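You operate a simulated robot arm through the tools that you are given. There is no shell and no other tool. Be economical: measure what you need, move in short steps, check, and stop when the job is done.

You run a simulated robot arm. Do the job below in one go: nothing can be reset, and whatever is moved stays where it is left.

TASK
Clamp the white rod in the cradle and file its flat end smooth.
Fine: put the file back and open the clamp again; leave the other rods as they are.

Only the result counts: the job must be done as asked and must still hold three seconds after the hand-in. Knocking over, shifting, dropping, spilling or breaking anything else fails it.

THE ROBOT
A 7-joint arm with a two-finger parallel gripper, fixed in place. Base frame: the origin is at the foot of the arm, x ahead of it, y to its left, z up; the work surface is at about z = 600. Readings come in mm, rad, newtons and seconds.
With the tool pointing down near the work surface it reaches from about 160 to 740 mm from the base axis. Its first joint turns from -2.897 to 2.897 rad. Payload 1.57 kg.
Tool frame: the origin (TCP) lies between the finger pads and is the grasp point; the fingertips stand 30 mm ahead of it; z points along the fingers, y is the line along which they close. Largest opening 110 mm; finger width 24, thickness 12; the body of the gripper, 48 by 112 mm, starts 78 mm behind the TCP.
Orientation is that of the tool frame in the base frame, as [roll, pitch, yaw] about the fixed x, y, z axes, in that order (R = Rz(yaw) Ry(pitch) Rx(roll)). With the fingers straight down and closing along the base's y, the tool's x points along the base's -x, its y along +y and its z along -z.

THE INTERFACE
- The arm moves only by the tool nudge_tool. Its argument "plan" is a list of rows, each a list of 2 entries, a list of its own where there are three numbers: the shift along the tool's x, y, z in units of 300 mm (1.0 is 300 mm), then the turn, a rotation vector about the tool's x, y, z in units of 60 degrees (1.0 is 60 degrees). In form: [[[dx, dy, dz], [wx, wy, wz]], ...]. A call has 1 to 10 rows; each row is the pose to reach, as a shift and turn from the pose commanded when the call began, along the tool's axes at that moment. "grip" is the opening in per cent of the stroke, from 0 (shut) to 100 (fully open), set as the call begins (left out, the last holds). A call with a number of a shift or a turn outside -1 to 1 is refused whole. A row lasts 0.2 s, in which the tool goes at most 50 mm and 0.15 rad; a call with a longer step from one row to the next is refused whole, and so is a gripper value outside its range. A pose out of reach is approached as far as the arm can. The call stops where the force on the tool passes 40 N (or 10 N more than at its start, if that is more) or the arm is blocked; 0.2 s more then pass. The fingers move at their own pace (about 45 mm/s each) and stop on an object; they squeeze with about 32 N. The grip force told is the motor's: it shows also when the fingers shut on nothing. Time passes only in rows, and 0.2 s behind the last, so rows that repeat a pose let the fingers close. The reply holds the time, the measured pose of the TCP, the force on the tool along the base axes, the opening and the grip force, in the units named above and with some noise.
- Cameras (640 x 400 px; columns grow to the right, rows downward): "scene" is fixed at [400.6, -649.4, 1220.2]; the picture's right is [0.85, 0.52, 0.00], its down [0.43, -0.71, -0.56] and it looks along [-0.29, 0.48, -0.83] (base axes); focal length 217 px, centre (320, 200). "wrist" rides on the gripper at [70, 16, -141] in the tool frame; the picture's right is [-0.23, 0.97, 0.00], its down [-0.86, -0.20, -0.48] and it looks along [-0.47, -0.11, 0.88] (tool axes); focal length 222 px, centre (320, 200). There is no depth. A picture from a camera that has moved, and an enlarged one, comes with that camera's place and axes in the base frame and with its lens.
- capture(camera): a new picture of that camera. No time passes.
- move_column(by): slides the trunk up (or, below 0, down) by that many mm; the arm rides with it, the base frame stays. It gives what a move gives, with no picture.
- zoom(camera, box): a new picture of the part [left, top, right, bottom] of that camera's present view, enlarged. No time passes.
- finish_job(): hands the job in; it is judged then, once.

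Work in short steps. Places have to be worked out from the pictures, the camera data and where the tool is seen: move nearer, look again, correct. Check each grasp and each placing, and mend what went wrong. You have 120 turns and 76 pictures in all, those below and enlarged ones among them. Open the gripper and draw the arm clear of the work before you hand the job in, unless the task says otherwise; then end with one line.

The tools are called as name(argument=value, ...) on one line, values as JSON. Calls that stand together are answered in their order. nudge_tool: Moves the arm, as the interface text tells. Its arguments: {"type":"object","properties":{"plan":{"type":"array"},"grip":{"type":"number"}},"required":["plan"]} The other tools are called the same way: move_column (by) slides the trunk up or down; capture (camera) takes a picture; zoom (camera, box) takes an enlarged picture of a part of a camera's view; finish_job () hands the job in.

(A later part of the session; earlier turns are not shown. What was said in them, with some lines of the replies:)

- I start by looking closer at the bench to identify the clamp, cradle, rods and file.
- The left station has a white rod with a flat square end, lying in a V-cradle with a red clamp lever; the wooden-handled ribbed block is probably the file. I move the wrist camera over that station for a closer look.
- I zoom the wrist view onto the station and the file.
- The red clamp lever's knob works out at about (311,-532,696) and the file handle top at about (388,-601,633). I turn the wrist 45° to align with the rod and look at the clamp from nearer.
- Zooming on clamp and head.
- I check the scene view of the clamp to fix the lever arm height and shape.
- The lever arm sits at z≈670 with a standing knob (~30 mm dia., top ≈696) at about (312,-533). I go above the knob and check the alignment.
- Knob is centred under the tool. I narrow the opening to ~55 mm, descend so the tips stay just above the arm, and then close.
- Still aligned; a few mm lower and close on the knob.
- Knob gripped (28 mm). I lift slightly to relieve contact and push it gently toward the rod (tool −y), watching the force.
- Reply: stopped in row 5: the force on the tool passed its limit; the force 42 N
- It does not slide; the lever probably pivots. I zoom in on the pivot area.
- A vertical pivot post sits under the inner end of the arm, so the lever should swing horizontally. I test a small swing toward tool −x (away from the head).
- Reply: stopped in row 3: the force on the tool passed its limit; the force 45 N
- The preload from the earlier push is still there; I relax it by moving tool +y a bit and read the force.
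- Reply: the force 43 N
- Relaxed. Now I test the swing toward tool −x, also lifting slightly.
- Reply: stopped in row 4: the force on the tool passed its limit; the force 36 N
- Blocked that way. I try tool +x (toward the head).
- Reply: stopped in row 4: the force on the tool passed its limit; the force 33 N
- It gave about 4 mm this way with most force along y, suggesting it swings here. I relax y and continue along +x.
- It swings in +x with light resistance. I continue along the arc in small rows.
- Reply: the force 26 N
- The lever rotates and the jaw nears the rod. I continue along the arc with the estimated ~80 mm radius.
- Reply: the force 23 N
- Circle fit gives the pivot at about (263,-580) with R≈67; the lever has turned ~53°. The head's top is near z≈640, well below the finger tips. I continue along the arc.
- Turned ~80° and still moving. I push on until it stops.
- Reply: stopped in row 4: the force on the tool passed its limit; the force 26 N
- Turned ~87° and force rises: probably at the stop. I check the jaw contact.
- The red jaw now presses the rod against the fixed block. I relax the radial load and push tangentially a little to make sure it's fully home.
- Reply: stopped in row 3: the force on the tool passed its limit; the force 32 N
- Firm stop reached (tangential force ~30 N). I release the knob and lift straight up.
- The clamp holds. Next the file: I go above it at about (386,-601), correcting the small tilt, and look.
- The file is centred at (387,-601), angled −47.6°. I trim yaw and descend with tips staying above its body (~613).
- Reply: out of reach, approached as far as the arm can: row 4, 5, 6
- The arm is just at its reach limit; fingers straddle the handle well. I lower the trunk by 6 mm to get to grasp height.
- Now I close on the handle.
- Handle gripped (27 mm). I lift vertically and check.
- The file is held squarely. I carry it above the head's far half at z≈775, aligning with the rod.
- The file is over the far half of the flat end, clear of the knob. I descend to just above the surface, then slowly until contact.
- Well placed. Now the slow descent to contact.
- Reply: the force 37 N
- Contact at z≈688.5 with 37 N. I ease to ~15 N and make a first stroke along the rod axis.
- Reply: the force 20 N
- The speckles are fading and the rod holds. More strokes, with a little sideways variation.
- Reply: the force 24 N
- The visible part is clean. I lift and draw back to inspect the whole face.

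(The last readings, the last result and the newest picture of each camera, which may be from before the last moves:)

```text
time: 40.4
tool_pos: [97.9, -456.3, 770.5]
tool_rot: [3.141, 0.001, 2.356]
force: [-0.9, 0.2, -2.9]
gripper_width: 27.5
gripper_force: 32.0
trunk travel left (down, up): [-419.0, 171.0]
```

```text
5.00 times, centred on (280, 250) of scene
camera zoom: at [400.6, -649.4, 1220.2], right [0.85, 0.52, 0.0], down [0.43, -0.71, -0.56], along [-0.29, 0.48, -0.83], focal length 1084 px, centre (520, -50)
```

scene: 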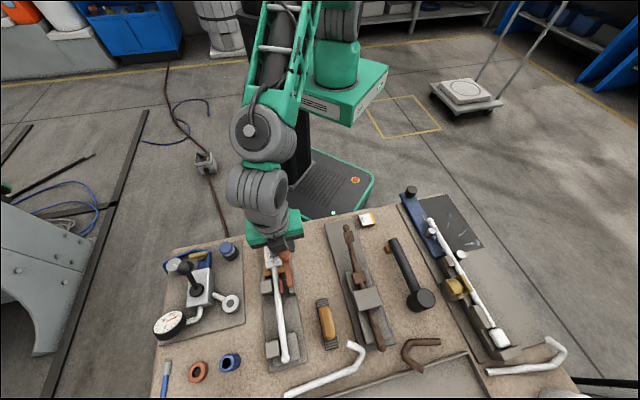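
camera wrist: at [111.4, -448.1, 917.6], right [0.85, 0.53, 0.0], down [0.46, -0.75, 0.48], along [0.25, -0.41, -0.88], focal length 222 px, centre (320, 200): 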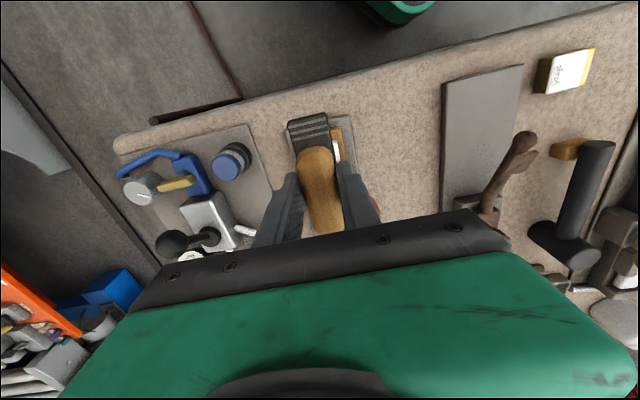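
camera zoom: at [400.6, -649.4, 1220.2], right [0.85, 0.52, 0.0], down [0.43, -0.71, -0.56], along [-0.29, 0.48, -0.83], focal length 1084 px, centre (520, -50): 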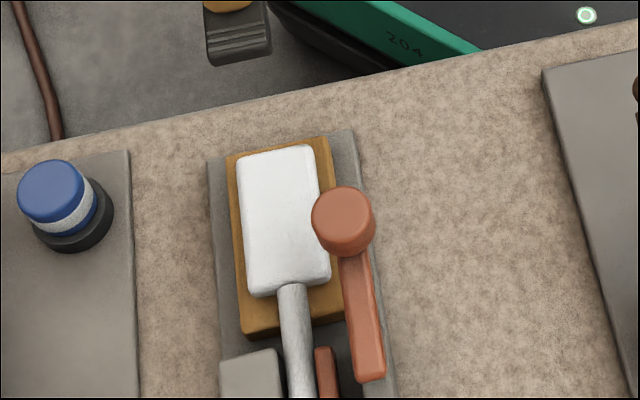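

The face is clean and smooth. I carry the file back above its original spot.

nudge_tool(plan=[[[-0.13, 0.045, -0.02], [0, 0, 0]], [[-0.26, 0.09, -0.03], [0, 0, 0]], [[-0.39, 0.135, -0.03], [0, 0, 0]], [[-0.52, 0.18, -0.03], [0, 0, 0.01]], [[-0.65, 0.225, -0.03], [0, 0, 0.02]], [[-0.78, 0.27, -0.03], [0, 0, 0.03]], [[-0.9, 0.315, -0.0], [0, 0, 0.043]], [[-0.98, 0.345, 0.05], [0, 0, 0.043]], [[-0.98, 0.345, 0.05], [0, 0, 0.043]]])

capture(camera="wrist")

```text
time: 42.4
tool_pos: [380.1, -592.3, 756.8]
tool_rot: [-3.141, 0.001, 2.309]
force: [0.5, -0.1, -1.9]
gripper_width: 27.5
gripper_force: 31.5
trunk travel left (down, up): [-419.0, 171.0]
```

```text
37 pictures are left
camera wrist: at [345.2, -529.4, 899.3], right [0.87, 0.49, 0.0], down [0.43, -0.77, 0.48], along [0.23, -0.42, -0.88], focal length 222 px, centre (320, 200)
```

wrist: 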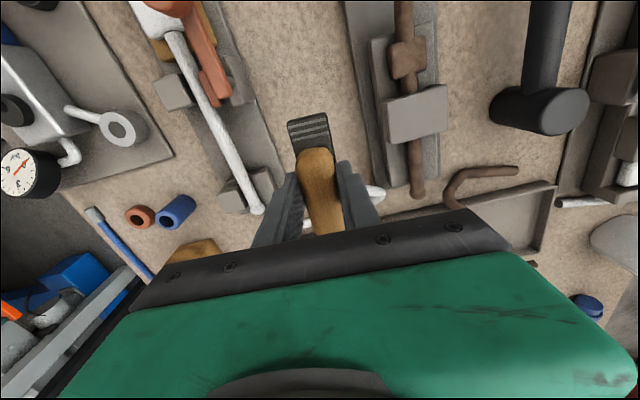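

I lower the trunk 20 mm for reach margin, then trim position and descend.

move_column(by=-20)

nudge_tool(plan=[[[-0.018, 0.004, 0.06], [0, 0, 0]], [[-0.018, 0.004, 0.14], [0, 0, 0]], [[-0.018, 0.004, 0.22], [0, 0, 0]], [[-0.018, 0.004, 0.26], [0, 0, 0]], [[-0.018, 0.004, 0.26], [0, 0, 0]]])

```text
time: 43.0
tool_pos: [380.0, -592.6, 737.7]
tool_rot: [-3.14, 0.0, 2.311]
force: [-0.3, -0.4, -1.7]
gripper_width: 27.4
gripper_force: 32.0
trunk travel left (down, up): [-399.0, 191.0]
```

```text
time: 44.2
tool_pos: [387.0, -595.0, 659.0]
tool_rot: [3.14, 0.0, 2.31]
force: [-0.2, -0.6, -1.7]
gripper_width: 27.4
gripper_force: 32.0
trunk travel left (down, up): [-399.0, 191.0]
```

Close to the original spot; slow final descent to contact.

nudge_tool(plan=[[[0, 0, 0.012], [0, 0, 0]], [[0, 0, 0.024], [0, 0, 0]], [[0, 0, 0.034], [0, 0, 0]], [[0, 0, 0.041], [0, 0, 0]], [[0, 0, 0.046], [0, 0, 0]]])

zoom(camera="wrist", box=[220, 100, 420, 240])

```text
time: 45.4
tool_pos: [386.0, -595.9, 646.2]
tool_rot: [3.141, 0.0, 2.312]
force: [0.9, -0.2, -2.0]
gripper_width: 27.6
gripper_force: 32.4
trunk travel left (down, up): [-399.0, 191.0]
```

```text
2.86 times, centred on (320, 170) of wrist
camera zoom: at [349.5, -532.6, 787.7], right [0.87, 0.49, 0.0], down [0.43, -0.77, 0.48], along [0.23, -0.42, -0.88], focal length 635 px, centre (320, 286)
```

zoom: 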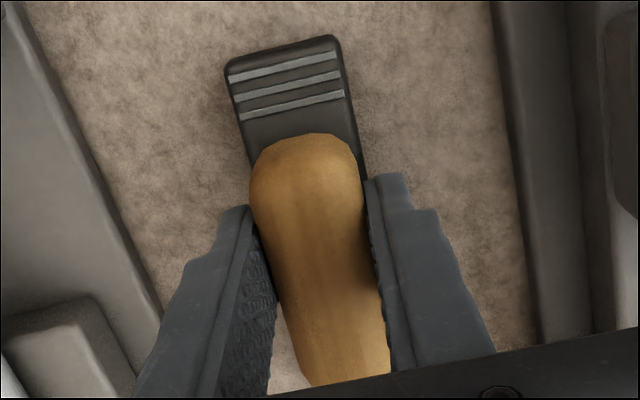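

Matches the pickup view; not yet touching, so 1 mm steps down.

nudge_tool(plan=[[[0, 0, 0.003], [0, 0, 0]], [[0, 0, 0.006], [0, 0, 0]], [[0, 0, 0.006], [0, 0, 0]]])

```text
time: 46.2
tool_pos: [383.6, -594.8, 643.4]
tool_rot: [3.141, 0.0, 2.313]
force: [0.5, -1.0, -1.7]
gripper_width: 27.5
gripper_force: 32.0
trunk travel left (down, up): [-399.0, 191.0]
```

nudge_tool(plan=[[[0, 0, 0.003], [0, 0, 0]], [[0, 0, 0.006], [0, 0, 0]], [[0, 0, 0.009], [0, 0, 0]], [[0, 0, 0.009], [0, 0, 0]]])

```text
time: 47.2
tool_pos: [384.7, -595.1, 643.2]
tool_rot: [3.142, 0.003, 2.309]
force: [-3.6, -1.0, 10.4]
gripper_width: 27.6
gripper_force: 32.0
trunk travel left (down, up): [-399.0, 191.0]
```

Contact (10 N). I release and lift away.

nudge_tool(plan=[[[0, 0, -0.003], [0, 0, 0]], [[0, 0, -0.004], [0, 0, 0]], [[0, 0, -0.004], [0, 0, 0]], [[0, 0, -0.004], [0, 0, 0]], [[0, 0, -0.06], [0, 0, 0]], [[0, 0, -0.18], [0, 0, 0]], [[0, 0, -0.3], [0, 0, 0]], [[0, 0, -0.4], [0, 0, 0]]], grip=52)

capture(camera="wrist")

```text
time: 49.0
tool_pos: [386.3, -596.5, 761.0]
tool_rot: [3.142, -0.001, 2.309]
force: [0.2, -0.8, -0.5]
gripper_width: 57.2
gripper_force: 0.0
trunk travel left (down, up): [-399.0, 191.0]
```

```text
35 pictures are left
camera wrist: at [350.1, -533.2, 904.2], right [0.87, 0.49, 0.0], down [0.43, -0.77, 0.48], along [0.23, -0.42, -0.88], focal length 222 px, centre (320, 200)
```

wrist: 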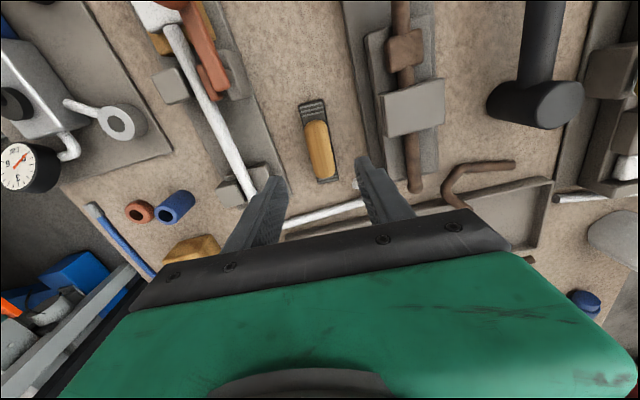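

File rests flat at its place. Now back above the lever knob to reopen the clamp.

nudge_tool(plan=[[[0.11, -0.05, 0], [0, 0, -0.01]], [[0.225, -0.104, 0], [0, 0, -0.02]], [[0.34, -0.156, 0], [0, 0, -0.03]], [[0.45, -0.21, 0], [0, 0, -0.043]], [[0.5615, -0.26, 0.03], [0, 0, -0.043]], [[0.5615, -0.26, 0.03], [0, 0, -0.043]]])

capture(camera="wrist")

```text
time: 50.4
tool_pos: [212.0, -522.9, 754.5]
tool_rot: [-3.141, 0.0, 2.355]
force: [0.8, -0.6, -0.6]
gripper_width: 57.2
gripper_force: 0.0
trunk travel left (down, up): [-399.0, 191.0]
```

```text
34 pictures are left
camera wrist: at [173.3, -462.8, 896.5], right [0.85, 0.53, 0.0], down [0.46, -0.75, 0.48], along [0.25, -0.41, -0.88], focal length 222 px, centre (320, 200)
```

wrist: 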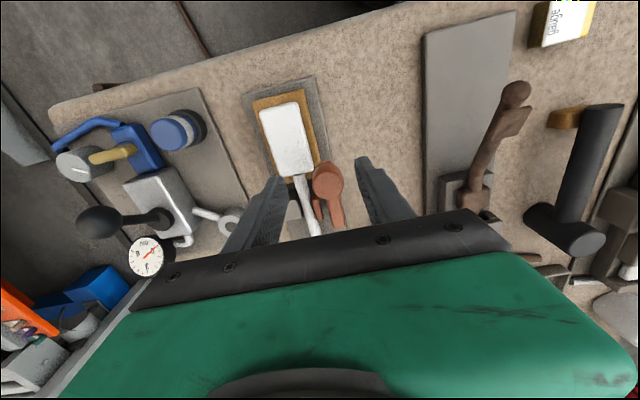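

Knob is at about (225,-532). I align and descend to the earlier height, then grip.

nudge_tool(plan=[[[-0.053, 0.008, 0.0], [0, 0, 0]], [[-0.053, 0.008, 0.05], [0, 0, 0]], [[-0.053, 0.008, 0.1], [0, 0, 0]], [[-0.053, 0.008, 0.135], [0, 0, 0]], [[-0.053, 0.008, 0.145], [0, 0, 0]]])

zoom(camera="wrist", box=[220, 100, 420, 240])

```text
time: 51.6
tool_pos: [226.8, -534.9, 707.7]
tool_rot: [3.141, 0.001, 2.355]
force: [0.0, 0.8, -0.2]
gripper_width: 57.1
gripper_force: 0.0
trunk travel left (down, up): [-399.0, 191.0]
```

```text
2.86 times, centred on (320, 170) of wrist
camera zoom: at [189.0, -472.4, 849.9], right [0.85, 0.53, 0.0], down [0.46, -0.75, 0.48], along [0.25, -0.41, -0.88], focal length 635 px, centre (320, 286)
```

zoom: 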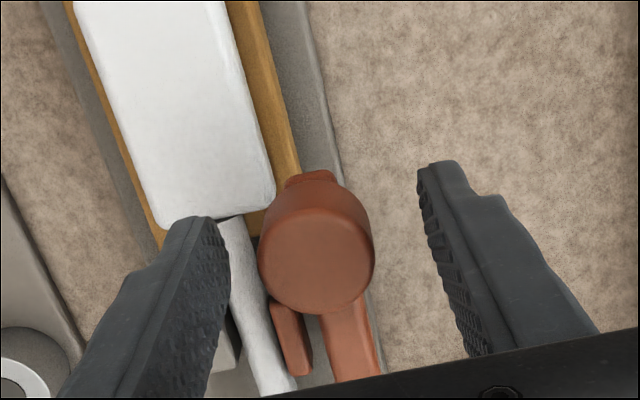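

Well centred. I raise 2 mm so the tips stay above the arm as it turns, and close on the knob.

nudge_tool(plan=[[[-0.01, 0, -0.007], [0, 0, 0]], [[-0.01, 0, -0.007], [0, 0, 0]], [[-0.01, 0, -0.007], [0, 0, 0]], [[-0.01, 0, -0.007], [0, 0, 0]], [[-0.01, 0, -0.007], [0, 0, 0]]], grip=0)

```text
time: 52.8
tool_pos: [229.0, -533.9, 710.7]
tool_rot: [-3.14, 0.0, 2.354]
force: [-2.0, 1.5, -1.7]
gripper_width: 29.1
gripper_force: 38.4
trunk travel left (down, up): [-399.0, 191.0]
```

Gripped on its full diameter (29 mm). Refit: pivot ≈(269.5,-578), R≈60.5. I swing it back along that arc, first half.

nudge_tool(plan=[[[-0.001, 0.012, 0], [0, 0, 0]], [[-0.002, 0.024, 0], [0, 0, 0]], [[-0.004, 0.037, 0], [0, 0, 0]], [[-0.007, 0.049, 0], [0, 0, 0]], [[-0.011, 0.061, 0], [0, 0, 0]], [[-0.016, 0.073, 0], [0, 0, 0]], [[-0.021, 0.085, 0], [0, 0, 0]], [[-0.027, 0.097, 0], [0, 0, 0]], [[-0.042, 0.119, 0], [0, 0, 0]], [[-0.059, 0.139, 0], [0, 0, 0]]])

zoom(camera="wrist", box=[180, 110, 370, 230])

```text
time: 55.0
tool_pos: [273.2, -517.8, 711.8]
tool_rot: [-3.141, 0.0, 2.358]
force: [-3.6, -3.1, 2.5]
gripper_width: 28.6
gripper_force: 38.1
trunk travel left (down, up): [-399.0, 191.0]
```

```text
3.33 times, centred on (275, 170) of wrist
camera zoom: at [234.5, -457.3, 853.2], right [0.85, 0.53, 0.0], down [0.46, -0.74, 0.48], along [0.25, -0.41, -0.88], focal length 740 px, centre (470, 300)
```

zoom: 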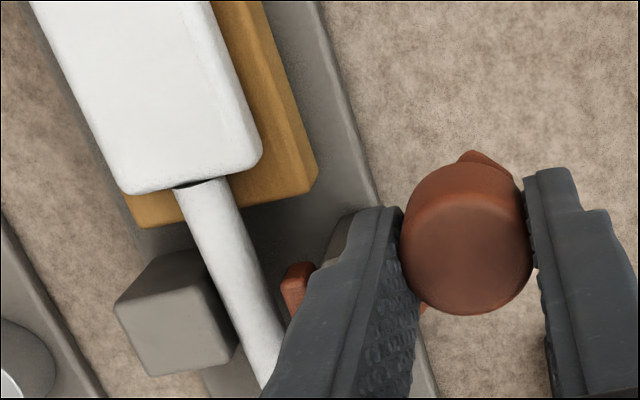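

Very smooth. Second half of the arc to the open stop.

nudge_tool(plan=[[[-0.01, 0.009, 0], [0, 0, 0]], [[-0.02, 0.017, 0], [0, 0, 0]], [[-0.042, 0.032, 0], [0, 0, 0]], [[-0.054, 0.039, 0], [0, 0, 0]], [[-0.066, 0.044, 0], [0, 0, 0]], [[-0.09, 0.052, 0], [0, 0, 0]], [[-0.102, 0.055, 0], [0, 0, 0]], [[-0.114, 0.057, 0], [0, 0, 0]], [[-0.137, 0.059, 0], [0, 0, 0]], [[-0.147, 0.059, 0], [0, 0, 0]]])

zoom(camera="wrist", box=[180, 110, 370, 230])

```text
time: 57.2
tool_pos: [311.5, -534.0, 711.2]
tool_rot: [3.141, -0.002, 2.351]
force: [-29.4, 11.6, 12.8]
gripper_width: 28.0
gripper_force: 38.6
trunk travel left (down, up): [-399.0, 191.0]
```

```text
3.33 times, centred on (275, 170) of wrist
camera zoom: at [273.7, -473.7, 853.3], right [0.85, 0.53, 0.0], down [0.46, -0.75, 0.47], along [0.25, -0.4, -0.88], focal length 740 px, centre (470, 300)
```

zoom: 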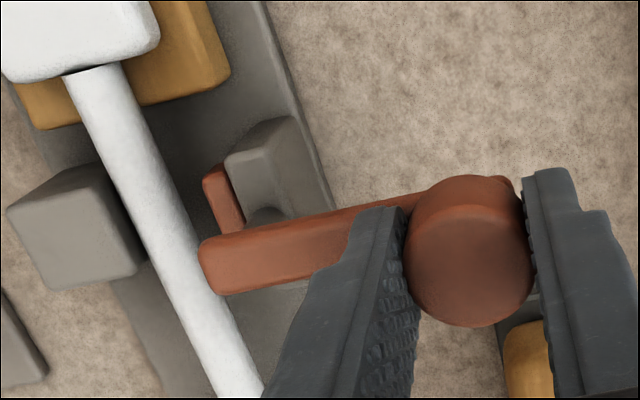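

The lever is back at its open stop and the jaw is retracted. I relax the load, release and lift clear.

nudge_tool(plan=[[[0.008, 0, -0.004], [0, 0, 0]], [[0.01, 0, -0.006], [0, 0, 0]], [[0.01, 0, -0.006], [0, 0, 0]]])

nudge_tool(plan=[[[0, 0, 0], [0, 0, 0]], [[0, 0, 0], [0, 0, 0]], [[0, 0, 0], [0, 0, 0]], [[0, 0, -0.05], [0, 0, 0]], [[0, 0, -0.15], [0, 0, 0]], [[0, 0, -0.3], [0, 0, 0]], [[0.1, 0, -0.45], [0, 0, 0]], [[0.2, 0, -0.55], [0, 0, 0]], [[0.33, 0, -0.6], [0, 0, 0]], [[0.45, 0, -0.6], [0, 0, 0]]], grip=52)

capture(camera="scene")

zoom(camera="scene", box=[230, 220, 350, 380])

```text
time: 58.0
tool_pos: [311.3, -534.2, 710.0]
tool_rot: [3.14, -0.002, 2.356]
force: [-21.5, 0.9, -10.9]
gripper_width: 28.1
gripper_force: 37.7
trunk travel left (down, up): [-399.0, 191.0]
```

```text
refused: row 7 steps farther than a row can; nothing moved
```

```text
30 pictures are left
```

scene: 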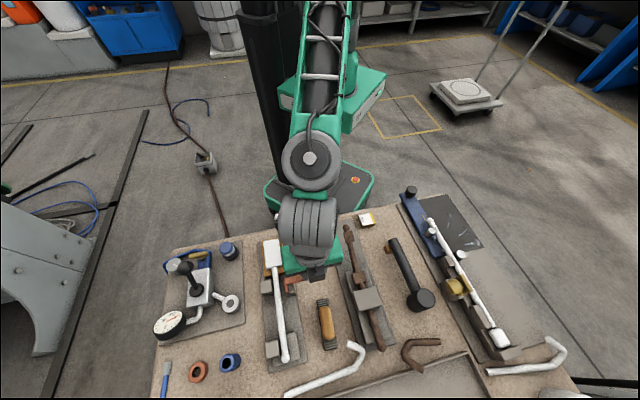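

```text
2.50 times, centred on (290, 300) of scene
camera zoom: at [400.6, -649.4, 1220.2], right [0.85, 0.52, 0.0], down [0.43, -0.71, -0.56], along [-0.29, 0.48, -0.83], focal length 542 px, centre (395, -50)
```

zoom: 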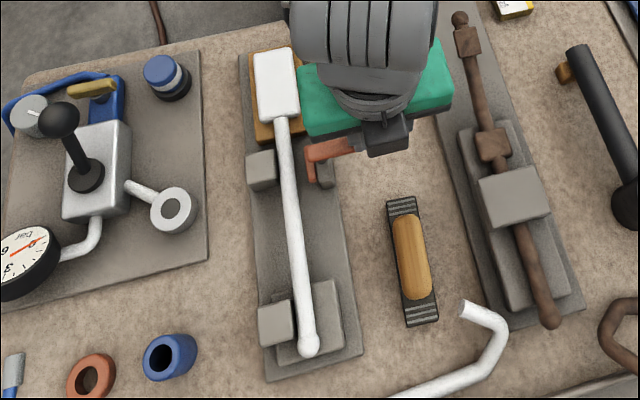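

The move was refused for step size; file looks back in place. I release and lift with smaller steps.

nudge_tool(plan=[[[0.006, -0.006, 0], [0, 0, 0]], [[0.006, -0.006, 0], [0, 0, 0]], [[0.006, -0.006, 0], [0, 0, 0]], [[0.006, -0.006, -0.04], [0, 0, 0]], [[0.006, -0.006, -0.15], [0, 0, 0]], [[0.006, -0.006, -0.3], [0, 0, 0]], [[0.08, 0, -0.42], [0, 0, 0]], [[0.2, 0, -0.5], [0, 0, 0]], [[0.33, 0, -0.55], [0, 0, 0]], [[0.45, 0, -0.58], [0, 0, 0]]], grip=52)

zoom(camera="scene", box=[230, 220, 350, 380])

capture(camera="scene")

```text
time: 60.2
tool_pos: [218.2, -439.7, 885.4]
tool_rot: [-3.141, -0.001, 2.354]
force: [-0.2, -0.7, 0.0]
gripper_width: 57.2
gripper_force: 0.1
trunk travel left (down, up): [-399.0, 191.0]
```

```text
2.50 times, centred on (290, 300) of scene
camera zoom: at [400.6, -649.4, 1220.2], right [0.85, 0.52, 0.0], down [0.43, -0.71, -0.56], along [-0.29, 0.48, -0.83], focal length 542 px, centre (395, -50)
```

zoom: 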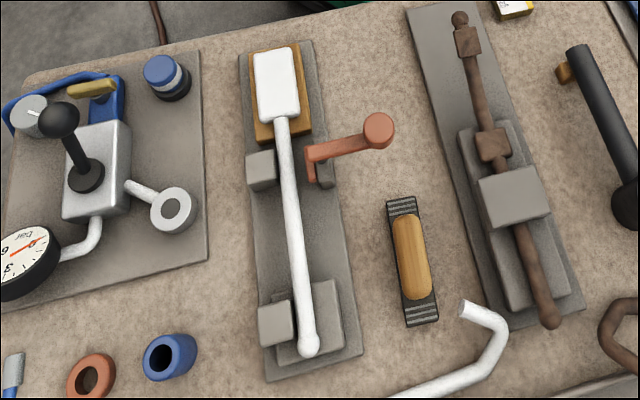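

```text
27 pictures are left
```

scene: 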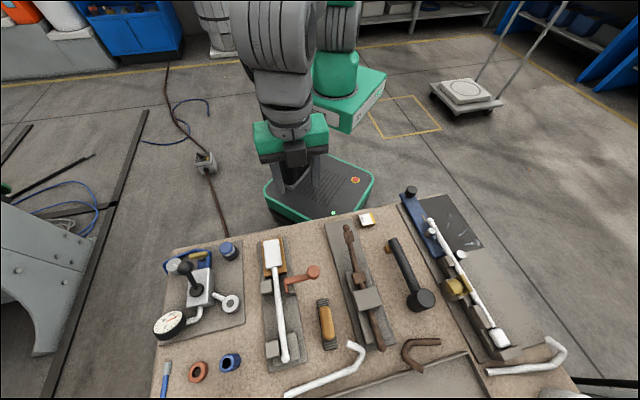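

Everything matches the start: the file is in its place, the clamp is open, the face is clean, the other rods are untouched and the arm is clear. I hand in.

finish_job()

```text
The job is handed in.
```

The white rod was clamped and its flat end filed until no marks showed. The file is back within about 2 mm of where it lay, the clamp is open again, and the other rods were left alone.
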